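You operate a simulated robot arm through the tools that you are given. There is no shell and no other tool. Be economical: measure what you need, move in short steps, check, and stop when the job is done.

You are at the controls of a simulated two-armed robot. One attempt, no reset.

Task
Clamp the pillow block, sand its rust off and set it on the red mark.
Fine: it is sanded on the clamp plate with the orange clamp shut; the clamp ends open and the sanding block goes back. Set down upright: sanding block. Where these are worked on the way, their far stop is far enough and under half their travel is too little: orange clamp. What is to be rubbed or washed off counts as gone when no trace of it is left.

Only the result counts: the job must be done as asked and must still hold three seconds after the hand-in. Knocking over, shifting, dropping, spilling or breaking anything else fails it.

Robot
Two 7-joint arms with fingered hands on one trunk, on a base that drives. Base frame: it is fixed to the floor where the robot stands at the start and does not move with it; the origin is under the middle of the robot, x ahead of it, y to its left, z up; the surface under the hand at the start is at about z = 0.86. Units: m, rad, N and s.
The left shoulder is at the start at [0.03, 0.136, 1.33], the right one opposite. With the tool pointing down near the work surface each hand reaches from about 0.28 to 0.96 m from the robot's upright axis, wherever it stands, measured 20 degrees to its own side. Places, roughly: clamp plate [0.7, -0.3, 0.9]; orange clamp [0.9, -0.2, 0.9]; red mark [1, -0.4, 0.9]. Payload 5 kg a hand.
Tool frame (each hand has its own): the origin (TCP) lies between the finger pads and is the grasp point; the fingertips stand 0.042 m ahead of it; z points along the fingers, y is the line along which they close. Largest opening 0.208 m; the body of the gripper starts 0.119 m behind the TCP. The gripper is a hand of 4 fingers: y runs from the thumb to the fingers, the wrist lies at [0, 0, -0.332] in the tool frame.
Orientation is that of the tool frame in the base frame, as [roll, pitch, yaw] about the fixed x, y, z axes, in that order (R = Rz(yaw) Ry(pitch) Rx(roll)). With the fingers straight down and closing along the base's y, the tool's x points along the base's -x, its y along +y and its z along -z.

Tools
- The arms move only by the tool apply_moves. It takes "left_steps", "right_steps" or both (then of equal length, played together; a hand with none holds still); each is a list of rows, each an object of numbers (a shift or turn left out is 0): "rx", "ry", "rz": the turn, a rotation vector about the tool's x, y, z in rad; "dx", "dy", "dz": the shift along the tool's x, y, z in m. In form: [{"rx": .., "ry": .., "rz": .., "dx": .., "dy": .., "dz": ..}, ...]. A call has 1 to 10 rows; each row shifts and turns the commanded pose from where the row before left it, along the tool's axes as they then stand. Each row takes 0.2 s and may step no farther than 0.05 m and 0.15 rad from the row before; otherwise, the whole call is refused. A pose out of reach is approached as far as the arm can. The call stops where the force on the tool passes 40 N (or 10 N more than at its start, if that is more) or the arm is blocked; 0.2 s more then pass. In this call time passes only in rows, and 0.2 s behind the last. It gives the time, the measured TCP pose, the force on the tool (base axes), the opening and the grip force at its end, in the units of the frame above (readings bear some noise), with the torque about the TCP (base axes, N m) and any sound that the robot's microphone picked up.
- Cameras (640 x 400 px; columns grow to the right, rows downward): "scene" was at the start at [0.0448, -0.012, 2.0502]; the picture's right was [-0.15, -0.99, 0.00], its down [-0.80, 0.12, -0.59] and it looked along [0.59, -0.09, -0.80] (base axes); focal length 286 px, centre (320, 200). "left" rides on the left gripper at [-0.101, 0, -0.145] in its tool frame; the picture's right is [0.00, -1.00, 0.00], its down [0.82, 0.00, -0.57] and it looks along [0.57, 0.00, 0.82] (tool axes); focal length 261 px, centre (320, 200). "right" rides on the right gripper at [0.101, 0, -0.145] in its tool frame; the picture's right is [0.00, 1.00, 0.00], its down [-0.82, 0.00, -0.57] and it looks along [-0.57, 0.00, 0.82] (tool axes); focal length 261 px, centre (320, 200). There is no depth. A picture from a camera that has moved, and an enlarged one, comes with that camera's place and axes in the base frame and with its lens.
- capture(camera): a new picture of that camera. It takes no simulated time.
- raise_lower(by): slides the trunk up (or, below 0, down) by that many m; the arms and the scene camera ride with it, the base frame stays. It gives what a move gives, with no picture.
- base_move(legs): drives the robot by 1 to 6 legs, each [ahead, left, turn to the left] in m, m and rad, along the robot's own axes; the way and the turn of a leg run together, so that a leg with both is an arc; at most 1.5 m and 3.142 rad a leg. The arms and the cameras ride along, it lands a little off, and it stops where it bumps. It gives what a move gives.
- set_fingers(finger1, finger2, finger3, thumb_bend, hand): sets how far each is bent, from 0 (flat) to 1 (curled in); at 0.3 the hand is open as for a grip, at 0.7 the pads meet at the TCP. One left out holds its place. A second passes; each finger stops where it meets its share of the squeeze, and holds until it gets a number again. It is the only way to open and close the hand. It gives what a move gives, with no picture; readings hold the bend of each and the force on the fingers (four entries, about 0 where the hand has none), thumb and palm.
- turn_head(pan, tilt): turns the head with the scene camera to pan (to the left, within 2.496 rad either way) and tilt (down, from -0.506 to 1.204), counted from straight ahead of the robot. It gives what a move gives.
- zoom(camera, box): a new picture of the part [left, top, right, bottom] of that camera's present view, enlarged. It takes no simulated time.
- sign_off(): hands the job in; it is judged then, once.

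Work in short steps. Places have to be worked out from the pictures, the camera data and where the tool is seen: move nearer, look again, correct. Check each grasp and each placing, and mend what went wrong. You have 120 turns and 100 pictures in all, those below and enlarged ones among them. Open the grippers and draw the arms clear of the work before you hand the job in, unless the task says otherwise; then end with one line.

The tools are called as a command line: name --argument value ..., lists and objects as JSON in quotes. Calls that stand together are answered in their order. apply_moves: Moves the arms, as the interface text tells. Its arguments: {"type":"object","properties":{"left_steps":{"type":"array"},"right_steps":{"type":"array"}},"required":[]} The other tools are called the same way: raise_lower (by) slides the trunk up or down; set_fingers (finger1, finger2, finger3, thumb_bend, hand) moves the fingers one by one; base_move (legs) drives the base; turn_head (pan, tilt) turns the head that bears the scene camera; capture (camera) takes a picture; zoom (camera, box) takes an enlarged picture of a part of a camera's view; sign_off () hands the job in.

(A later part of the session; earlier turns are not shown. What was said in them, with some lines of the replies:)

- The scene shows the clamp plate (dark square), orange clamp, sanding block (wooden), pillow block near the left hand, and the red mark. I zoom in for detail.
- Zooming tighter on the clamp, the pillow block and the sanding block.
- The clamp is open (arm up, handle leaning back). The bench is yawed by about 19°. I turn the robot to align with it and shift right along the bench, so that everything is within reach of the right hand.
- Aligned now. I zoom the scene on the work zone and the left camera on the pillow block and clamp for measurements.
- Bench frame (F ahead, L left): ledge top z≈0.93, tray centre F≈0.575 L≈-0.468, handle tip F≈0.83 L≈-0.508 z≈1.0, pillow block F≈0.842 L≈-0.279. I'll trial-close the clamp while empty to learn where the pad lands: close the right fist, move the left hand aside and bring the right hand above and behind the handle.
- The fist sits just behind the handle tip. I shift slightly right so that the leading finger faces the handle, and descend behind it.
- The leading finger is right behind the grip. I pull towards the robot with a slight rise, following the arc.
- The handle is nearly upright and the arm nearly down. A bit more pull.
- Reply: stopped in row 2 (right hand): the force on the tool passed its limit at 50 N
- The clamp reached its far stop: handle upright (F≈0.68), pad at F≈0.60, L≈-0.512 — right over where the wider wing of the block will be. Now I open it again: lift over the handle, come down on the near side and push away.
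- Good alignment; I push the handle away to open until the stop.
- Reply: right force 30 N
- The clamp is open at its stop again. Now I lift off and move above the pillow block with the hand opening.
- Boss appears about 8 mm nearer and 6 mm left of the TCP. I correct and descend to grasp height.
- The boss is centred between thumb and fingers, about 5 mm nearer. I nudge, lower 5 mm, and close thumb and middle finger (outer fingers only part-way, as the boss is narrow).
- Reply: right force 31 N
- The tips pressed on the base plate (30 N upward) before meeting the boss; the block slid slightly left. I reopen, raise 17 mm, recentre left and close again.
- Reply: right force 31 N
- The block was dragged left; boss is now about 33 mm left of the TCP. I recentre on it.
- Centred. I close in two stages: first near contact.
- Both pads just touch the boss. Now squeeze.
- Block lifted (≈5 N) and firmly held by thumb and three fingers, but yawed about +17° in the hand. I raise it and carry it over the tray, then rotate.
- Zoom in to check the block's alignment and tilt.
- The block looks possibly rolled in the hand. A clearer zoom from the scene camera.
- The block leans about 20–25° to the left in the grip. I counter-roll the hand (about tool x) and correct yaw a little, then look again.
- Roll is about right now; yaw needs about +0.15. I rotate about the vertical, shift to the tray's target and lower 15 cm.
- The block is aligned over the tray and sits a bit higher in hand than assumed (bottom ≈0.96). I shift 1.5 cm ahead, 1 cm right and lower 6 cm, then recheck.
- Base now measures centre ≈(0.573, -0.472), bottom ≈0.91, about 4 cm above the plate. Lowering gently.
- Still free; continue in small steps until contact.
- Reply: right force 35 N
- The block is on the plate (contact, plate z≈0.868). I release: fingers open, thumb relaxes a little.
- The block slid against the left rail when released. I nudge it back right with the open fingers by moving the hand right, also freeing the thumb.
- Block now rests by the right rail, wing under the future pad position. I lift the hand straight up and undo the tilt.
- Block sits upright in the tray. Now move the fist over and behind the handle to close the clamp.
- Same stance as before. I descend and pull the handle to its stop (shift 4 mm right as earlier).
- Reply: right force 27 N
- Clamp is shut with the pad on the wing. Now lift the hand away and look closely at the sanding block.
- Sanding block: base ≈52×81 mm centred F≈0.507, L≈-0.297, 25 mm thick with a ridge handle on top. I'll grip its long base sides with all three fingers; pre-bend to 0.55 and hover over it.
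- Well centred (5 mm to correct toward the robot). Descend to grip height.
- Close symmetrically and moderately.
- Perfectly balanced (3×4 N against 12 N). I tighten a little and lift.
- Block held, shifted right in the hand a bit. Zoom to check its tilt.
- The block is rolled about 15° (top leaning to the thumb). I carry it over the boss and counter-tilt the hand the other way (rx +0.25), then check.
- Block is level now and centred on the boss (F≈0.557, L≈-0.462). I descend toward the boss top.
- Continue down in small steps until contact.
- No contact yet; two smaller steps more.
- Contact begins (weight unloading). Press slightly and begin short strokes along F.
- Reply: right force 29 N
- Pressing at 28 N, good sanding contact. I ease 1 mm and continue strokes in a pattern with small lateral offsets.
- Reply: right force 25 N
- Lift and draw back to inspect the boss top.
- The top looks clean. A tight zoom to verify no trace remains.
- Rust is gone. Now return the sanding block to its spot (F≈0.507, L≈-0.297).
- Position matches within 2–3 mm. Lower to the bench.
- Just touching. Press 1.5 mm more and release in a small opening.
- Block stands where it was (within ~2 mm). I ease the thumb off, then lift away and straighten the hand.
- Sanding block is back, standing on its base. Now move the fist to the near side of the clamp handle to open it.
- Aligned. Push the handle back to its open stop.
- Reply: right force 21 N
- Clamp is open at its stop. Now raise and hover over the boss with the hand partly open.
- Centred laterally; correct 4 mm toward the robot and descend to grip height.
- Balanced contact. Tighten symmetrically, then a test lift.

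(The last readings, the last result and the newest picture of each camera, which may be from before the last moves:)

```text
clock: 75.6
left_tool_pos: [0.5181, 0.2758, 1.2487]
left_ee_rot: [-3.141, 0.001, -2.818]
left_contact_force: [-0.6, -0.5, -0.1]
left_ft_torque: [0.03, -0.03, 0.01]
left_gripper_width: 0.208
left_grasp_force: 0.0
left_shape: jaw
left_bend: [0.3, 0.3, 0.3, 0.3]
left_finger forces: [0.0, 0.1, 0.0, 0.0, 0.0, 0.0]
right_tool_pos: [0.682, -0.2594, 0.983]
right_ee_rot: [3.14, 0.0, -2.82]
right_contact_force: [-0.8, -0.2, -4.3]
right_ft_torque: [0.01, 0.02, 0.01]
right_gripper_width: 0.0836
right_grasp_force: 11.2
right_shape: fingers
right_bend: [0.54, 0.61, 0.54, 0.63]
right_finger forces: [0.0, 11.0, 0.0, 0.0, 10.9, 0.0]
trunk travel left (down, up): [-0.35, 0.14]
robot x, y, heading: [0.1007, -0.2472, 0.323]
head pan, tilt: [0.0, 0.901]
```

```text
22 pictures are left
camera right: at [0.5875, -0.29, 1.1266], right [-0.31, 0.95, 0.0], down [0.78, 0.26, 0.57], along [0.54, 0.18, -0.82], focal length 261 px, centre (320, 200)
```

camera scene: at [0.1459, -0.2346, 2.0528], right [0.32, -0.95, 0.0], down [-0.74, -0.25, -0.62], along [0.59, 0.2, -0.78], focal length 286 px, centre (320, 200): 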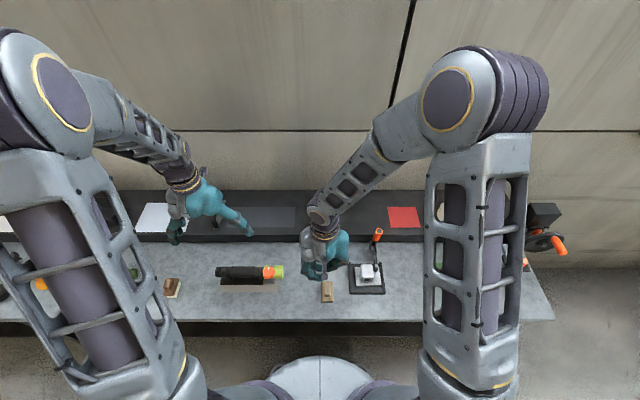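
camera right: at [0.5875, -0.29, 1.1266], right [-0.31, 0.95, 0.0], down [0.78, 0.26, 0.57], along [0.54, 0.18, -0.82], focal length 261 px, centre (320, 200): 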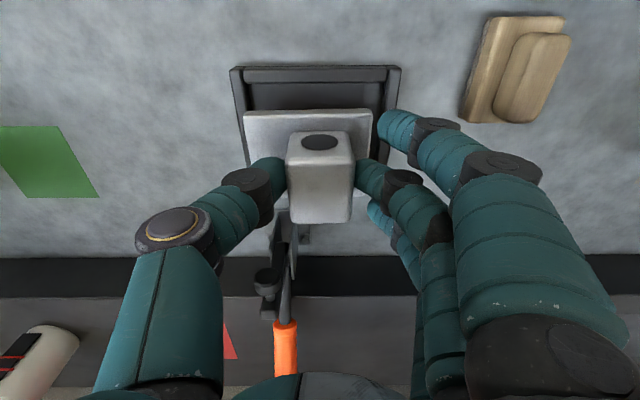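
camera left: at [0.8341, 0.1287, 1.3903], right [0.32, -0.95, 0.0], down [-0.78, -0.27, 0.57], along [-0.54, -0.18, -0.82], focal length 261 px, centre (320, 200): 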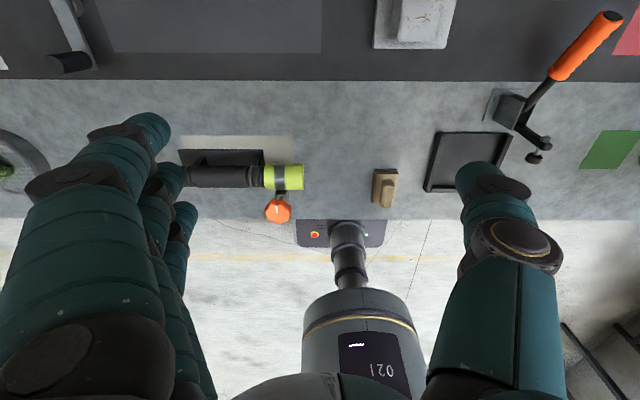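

Level and firm (4.3 N weight, balanced 11 N grip). Red mark centre ≈ F 0.851, L -0.668. I raise above the clamp and carry it over.

apply_moves --right_steps '[{"dz": -0.03}, {"dz": -0.03}, {"dz": -0.03}, {"dz": -0.03}, {"dz": -0.03}]'

apply_moves --right_steps '[{"dx": -0.0285, "dy": -0.0196}, {"dx": -0.0285, "dy": -0.0196}, {"dx": -0.0285, "dy": -0.0196}, {"dx": -0.0285, "dy": -0.0196}, {"dx": -0.0285, "dy": -0.0196}, {"dx": -0.0285, "dy": -0.0196}, {"dx": -0.0285, "dy": -0.0196}, {"dx": -0.0285, "dy": -0.0196}, {"dx": -0.0285, "dy": -0.0196}, {"dx": -0.0285, "dy": -0.0196}]'

capture --camera "right"

zoom --camera "scene" --box '[360, 170, 460, 250]'

```text
clock: 76.8
left_tool_pos: [0.5188, 0.2756, 1.2495]
left_ee_rot: [3.141, 0.001, -2.815]
left_contact_force: [-0.9, 0.3, -0.7]
left_ft_torque: [0.0, -0.04, -0.02]
left_gripper_width: 0.2079
left_grasp_force: 0.1
left_shape: jaw
left_bend: [0.3, 0.3, 0.3, 0.3]
left_finger forces: [0.0, 0.0, 0.0, 0.0, 0.0, 0.0]
right_tool_pos: [0.6822, -0.2589, 1.1333]
right_ee_rot: [3.14, -0.002, -2.819]
right_contact_force: [-0.8, -0.4, -4.9]
right_ft_torque: [0.04, 0.02, -0.03]
right_gripper_width: 0.0836
right_grasp_force: 11.3
right_shape: fingers
right_bend: [0.54, 0.61, 0.54, 0.63]
right_finger forces: [0.0, 11.0, 0.1, 0.0, 11.0, 0.0]
trunk travel left (down, up): [-0.35, 0.14]
robot x, y, heading: [0.1003, -0.2432, 0.326]
head pan, tilt: [0.0, 0.901]
```

```text
clock: 79.0
left_tool_pos: [0.5195, 0.2761, 1.2485]
left_ee_rot: [3.141, -0.001, -2.816]
left_contact_force: [1.6, -0.5, -0.2]
left_ft_torque: [0.01, 0.1, 0.01]
left_gripper_width: 0.208
left_grasp_force: 0.0
left_shape: jaw
left_bend: [0.3, 0.3, 0.3, 0.3]
left_finger forces: [0.0, 0.1, 0.0, 0.0, 0.0, 0.0]
right_tool_pos: [1.0151, -0.3553, 1.1282]
right_ee_rot: [3.138, -0.005, -2.818]
right_contact_force: [0.7, -0.2, -5.4]
right_ft_torque: [-0.04, 0.1, 0.01]
right_gripper_width: 0.0837
right_grasp_force: 11.0
right_shape: fingers
right_bend: [0.54, 0.61, 0.54, 0.63]
right_finger forces: [0.0, 11.0, 0.0, 0.0, 10.9, 0.0]
trunk travel left (down, up): [-0.35, 0.14]
robot x, y, heading: [0.098, -0.2481, 0.323]
head pan, tilt: [0.0, 0.901]
```

```text
21 pictures are left
camera right: at [0.9207, -0.3863, 1.2723], right [-0.31, 0.95, 0.0], down [0.78, 0.26, 0.57], along [0.54, 0.18, -0.82], focal length 261 px, centre (320, 200)
```

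right: 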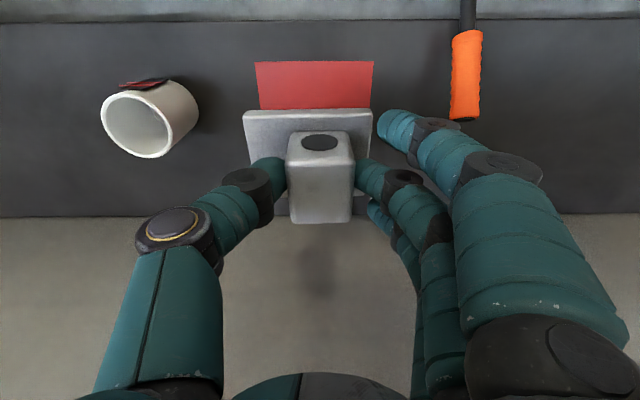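

```text
5.00 times, centred on (410, 210) of scene
camera zoom: at [0.1484, -0.2343, 2.0527], right [0.32, -0.95, 0.0], down [-0.74, -0.25, -0.62], along [0.59, 0.2, -0.78], focal length 1430 px, centre (-130, 150)
```

zoom: 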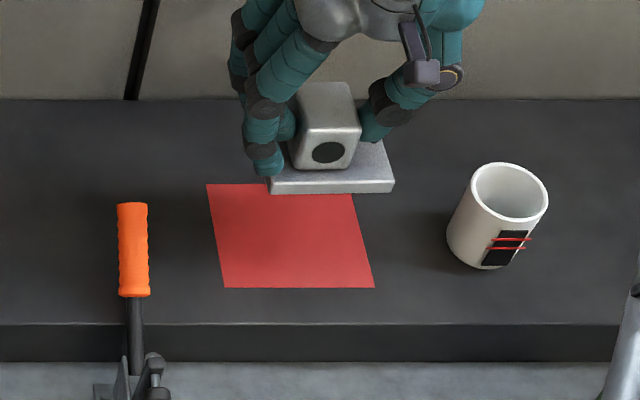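

Aligned over the mark within a few mm. Lower most of the way.

apply_moves --right_steps '[{"dz": 0.03, "dy": 0.003}, {"dz": 0.03}, {"dz": 0.025}, {"dz": 0.015}]'

capture --camera "right"

zoom --camera "scene" --box '[360, 180, 460, 250]'

```text
clock: 80.0
left_tool_pos: [0.5204, 0.2753, 1.2481]
left_ee_rot: [-3.14, -0.001, -2.815]
left_contact_force: [-0.6, 0.9, -0.4]
left_ft_torque: [0.0, 0.05, -0.02]
left_gripper_width: 0.2077
left_grasp_force: 0.1
left_shape: jaw
left_bend: [0.3, 0.3, 0.3, 0.3]
left_finger forces: [0.0, 0.0, 0.0, 0.0, 0.1, 0.0]
right_tool_pos: [1.0142, -0.3514, 1.0311]
right_ee_rot: [3.139, -0.001, -2.819]
right_contact_force: [0.7, -0.1, -3.1]
right_ft_torque: [0.04, 0.12, 0.01]
right_gripper_width: 0.0834
right_grasp_force: 11.3
right_shape: fingers
right_bend: [0.54, 0.61, 0.54, 0.63]
right_finger forces: [0.0, 10.9, 0.0, 0.1, 11.0, 0.0]
trunk travel left (down, up): [-0.35, 0.14]
robot x, y, heading: [0.0984, -0.2422, 0.328]
head pan, tilt: [0.0, 0.901]
```

```text
19 pictures are left
camera right: at [0.9197, -0.3832, 1.1746], right [-0.31, 0.95, 0.0], down [0.78, 0.26, 0.57], along [0.54, 0.18, -0.82], focal length 261 px, centre (320, 200)
```

right: 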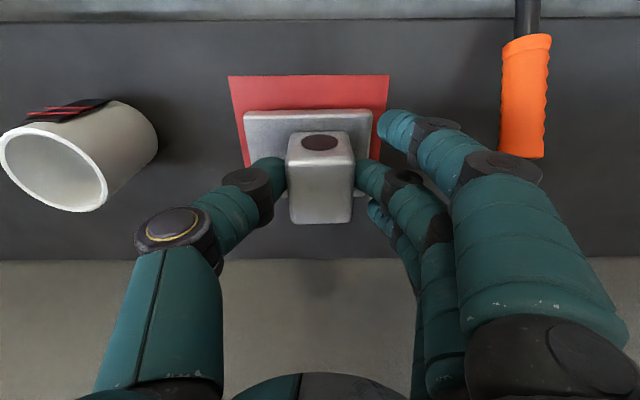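

```text
5.71 times, centred on (410, 215) of scene
camera zoom: at [0.1475, -0.234, 2.0527], right [0.32, -0.95, 0.0], down [-0.74, -0.25, -0.62], along [0.59, 0.2, -0.78], focal length 1634 px, centre (-194, 114)
```

zoom: 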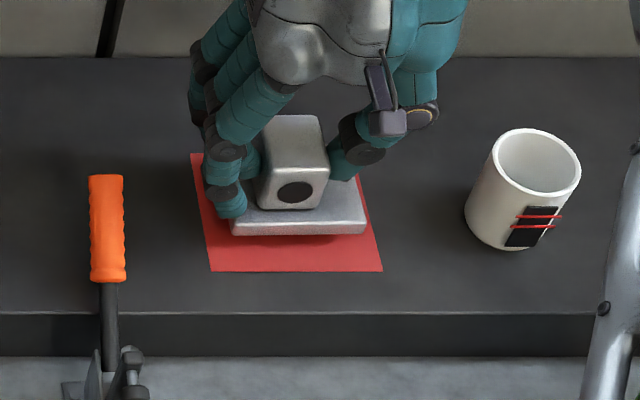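

Well placed. Lower the last ~18 mm gently.

apply_moves --right_steps '[{"dz": 0.007}, {"dz": 0.006}, {"dz": 0.004}]'

```text
clock: 80.8
left_tool_pos: [0.5194, 0.2778, 1.2485]
left_ee_rot: [3.141, 0.001, -2.815]
left_contact_force: [-0.9, 0.4, 0.1]
left_ft_torque: [-0.05, -0.05, -0.01]
left_gripper_width: 0.208
left_grasp_force: 0.1
left_shape: jaw
left_bend: [0.3, 0.3, 0.3, 0.3]
left_finger forces: [0.0, 0.1, 0.1, 0.0, 0.1, 0.0]
right_tool_pos: [1.0146, -0.3513, 1.0145]
right_ee_rot: [3.14, 0.002, -2.819]
right_contact_force: [-0.3, -2.4, 3.8]
right_ft_torque: [0.03, 0.03, -0.03]
right_gripper_width: 0.0834
right_grasp_force: 12.4
right_shape: fingers
right_bend: [0.54, 0.61, 0.54, 0.63]
right_finger forces: [0.1, 11.7, 0.0, 0.0, 13.1, 0.0]
trunk travel left (down, up): [-0.35, 0.14]
robot x, y, heading: [0.0985, -0.2457, 0.325]
head pan, tilt: [0.0, 0.901]
```

It rests on the ledge. Release with a small symmetric opening.

set_fingers --hand "right" --finger2 0.56 --thumb_bend 0.57

capture --camera "right"

```text
clock: 81.8
left_tool_pos: [0.5183, 0.2756, 1.2481]
left_ee_rot: [-3.141, 0.001, -2.815]
left_contact_force: [-0.3, 0.1, 0.4]
left_ft_torque: [0.0, -0.04, -0.03]
left_gripper_width: 0.2081
left_grasp_force: 0.1
left_shape: jaw
left_bend: [0.3, 0.3, 0.3, 0.3]
left_finger forces: [0.1, 0.1, 0.0, 0.0, 0.0, 0.0]
right_tool_pos: [1.0134, -0.351, 1.0152]
right_ee_rot: [3.139, -0.001, -2.818]
right_contact_force: [0.1, 0.7, 0.5]
right_ft_torque: [-0.01, -0.02, 0.02]
right_gripper_width: 0.0952
right_grasp_force: 0.2
right_shape: fingers
right_bend: [0.54, 0.56, 0.54, 0.56]
right_finger forces: [0.1, 0.0, 0.1, 0.1, 0.1, 0.0]
trunk travel left (down, up): [-0.35, 0.14]
robot x, y, heading: [0.0975, -0.2456, 0.33]
head pan, tilt: [0.0, 0.901]
```

```text
17 pictures are left
camera right: at [0.9185, -0.3824, 1.1583], right [-0.31, 0.95, 0.0], down [0.78, 0.26, 0.57], along [0.54, 0.18, -0.82], focal length 261 px, centre (320, 200)
```

right: 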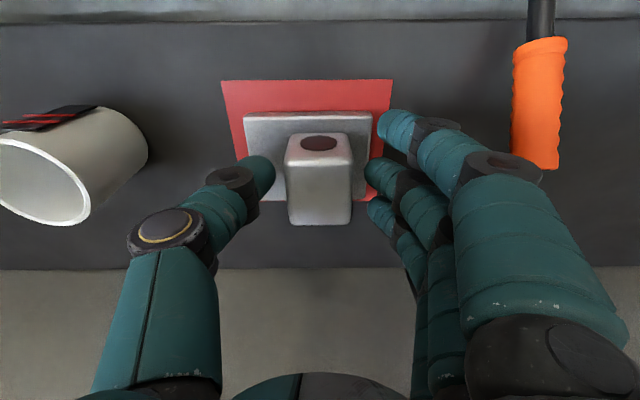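

Released cleanly with gaps on both sides. Lift straight up, then retreat and open the hand.

apply_moves --right_steps '[{"dz": -0.02}, {"dz": -0.04}, {"dz": -0.045}, {"dz": -0.045}, {"dz": -0.045}, {"dz": -0.045}, {"dx": 0.04}, {"dx": 0.045}, {"dx": 0.045}, {"dx": 0.045}]'

set_fingers --hand "right" --finger1 0.3 --finger2 0.3 --finger3 0.3 --thumb_bend 0.3

capture --camera "scene"

zoom --camera "scene" --box '[310, 190, 450, 310]'

capture --camera "right"

```text
clock: 84.0
left_tool_pos: [0.5167, 0.2743, 1.2499]
left_ee_rot: [3.141, 0.001, -2.815]
left_contact_force: [-0.9, 1.0, 0.4]
left_ft_torque: [0.07, -0.15, 0.03]
left_gripper_width: 0.2075
left_grasp_force: 0.1
left_shape: jaw
left_bend: [0.3, 0.3, 0.3, 0.3]
left_finger forces: [0.0, 0.1, 0.0, 0.0, 0.0, 0.0]
right_tool_pos: [0.8449, -0.4102, 1.2519]
right_ee_rot: [3.14, 0.002, -2.819]
right_contact_force: [-1.8, 0.1, 0.3]
right_ft_torque: [0.05, -0.1, -0.01]
right_gripper_width: 0.0953
right_grasp_force: 0.1
right_shape: fingers
right_bend: [0.54, 0.56, 0.54, 0.56]
right_finger forces: [0.0, 0.1, 0.0, 0.0, 0.0, 0.0]
trunk travel left (down, up): [-0.35, 0.14]
robot x, y, heading: [0.0995, -0.2487, 0.326]
head pan, tilt: [0.0, 0.901]
```

```text
clock: 85.0
left_tool_pos: [0.5191, 0.2768, 1.249]
left_ee_rot: [3.141, 0.002, -2.815]
left_contact_force: [-0.7, 0.0, 0.5]
left_ft_torque: [0.0, -0.04, 0.01]
left_gripper_width: 0.208
left_grasp_force: 0.0
left_shape: jaw
left_bend: [0.3, 0.3, 0.3, 0.3]
left_finger forces: [0.1, 0.0, 0.0, 0.0, 0.1, 0.0]
right_tool_pos: [0.846, -0.4098, 1.2511]
right_ee_rot: [3.141, 0.001, -2.818]
right_contact_force: [-0.2, -0.6, -0.4]
right_ft_torque: [0.05, -0.05, -0.02]
right_gripper_width: 0.2235
right_grasp_force: 0.1
right_shape: fingers
right_bend: [0.3, 0.3, 0.3, 0.3]
right_finger forces: [0.0, 0.2, 0.0, 0.1, 0.0, 0.0]
trunk travel left (down, up): [-0.35, 0.14]
robot x, y, heading: [0.0967, -0.2454, 0.326]
head pan, tilt: [0.0, 0.901]
```

```text
16 pictures are left
camera scene: at [0.1451, -0.2344, 2.0528], right [0.32, -0.95, 0.0], down [-0.74, -0.25, -0.62], along [0.59, 0.2, -0.78], focal length 286 px, centre (320, 200)
```

scene: 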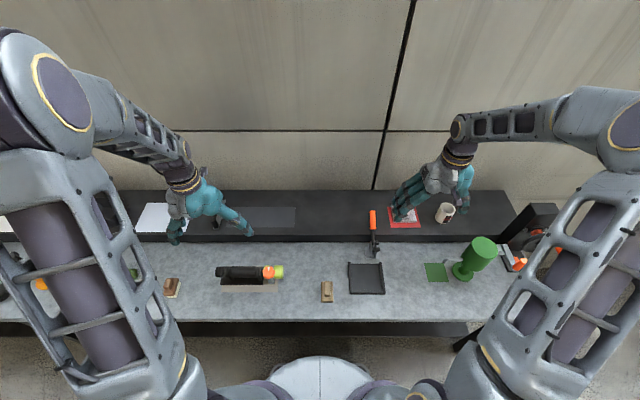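

```text
3.33 times, centred on (380, 250) of scene
camera zoom: at [0.1451, -0.2344, 2.0528], right [0.32, -0.95, 0.0], down [-0.74, -0.25, -0.62], along [0.59, 0.2, -0.78], focal length 953 px, centre (120, 33)
```

zoom: 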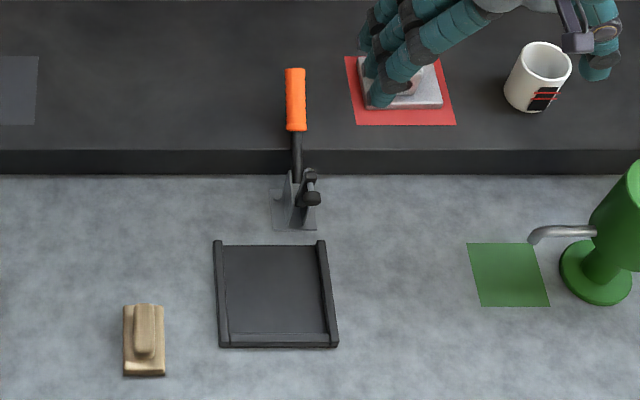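

```text
14 pictures are left
camera right: at [0.7512, -0.4406, 1.3954], right [-0.31, 0.95, 0.0], down [0.78, 0.26, 0.57], along [0.54, 0.18, -0.82], focal length 261 px, centre (320, 200)
```

right: 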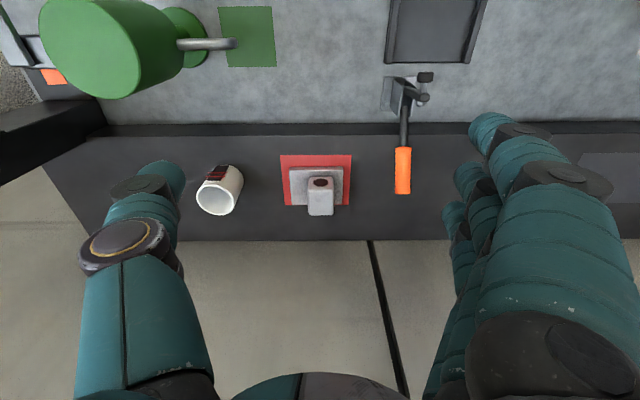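

Block is on the red mark, clamp open, sanding block back. One last zoom for any leftover rust.

zoom --camera "right" --box '[275, 150, 360, 220]'

```text
5.71 times, centred on (318, 185) of right
camera zoom: at [0.7512, -0.4406, 1.3954], right [-0.31, 0.95, 0.0], down [0.78, 0.26, 0.57], along [0.54, 0.18, -0.82], focal length 1489 px, centre (334, 286)
```

zoom: 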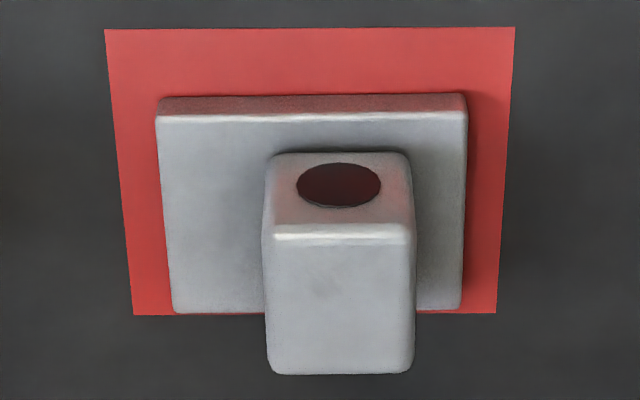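

The block lies fully on the mark, flat and clean; both hands are open and clear. Handing in.

sign_off

```text
The job is handed in.
```

The pillow block was clamped with the orange clamp shut and sanded until no rust showed on any face the cameras could see. It now lies flat inside the red mark. The clamp is open at its stop, and the sanding block stands upright within about 2 mm of where it started.
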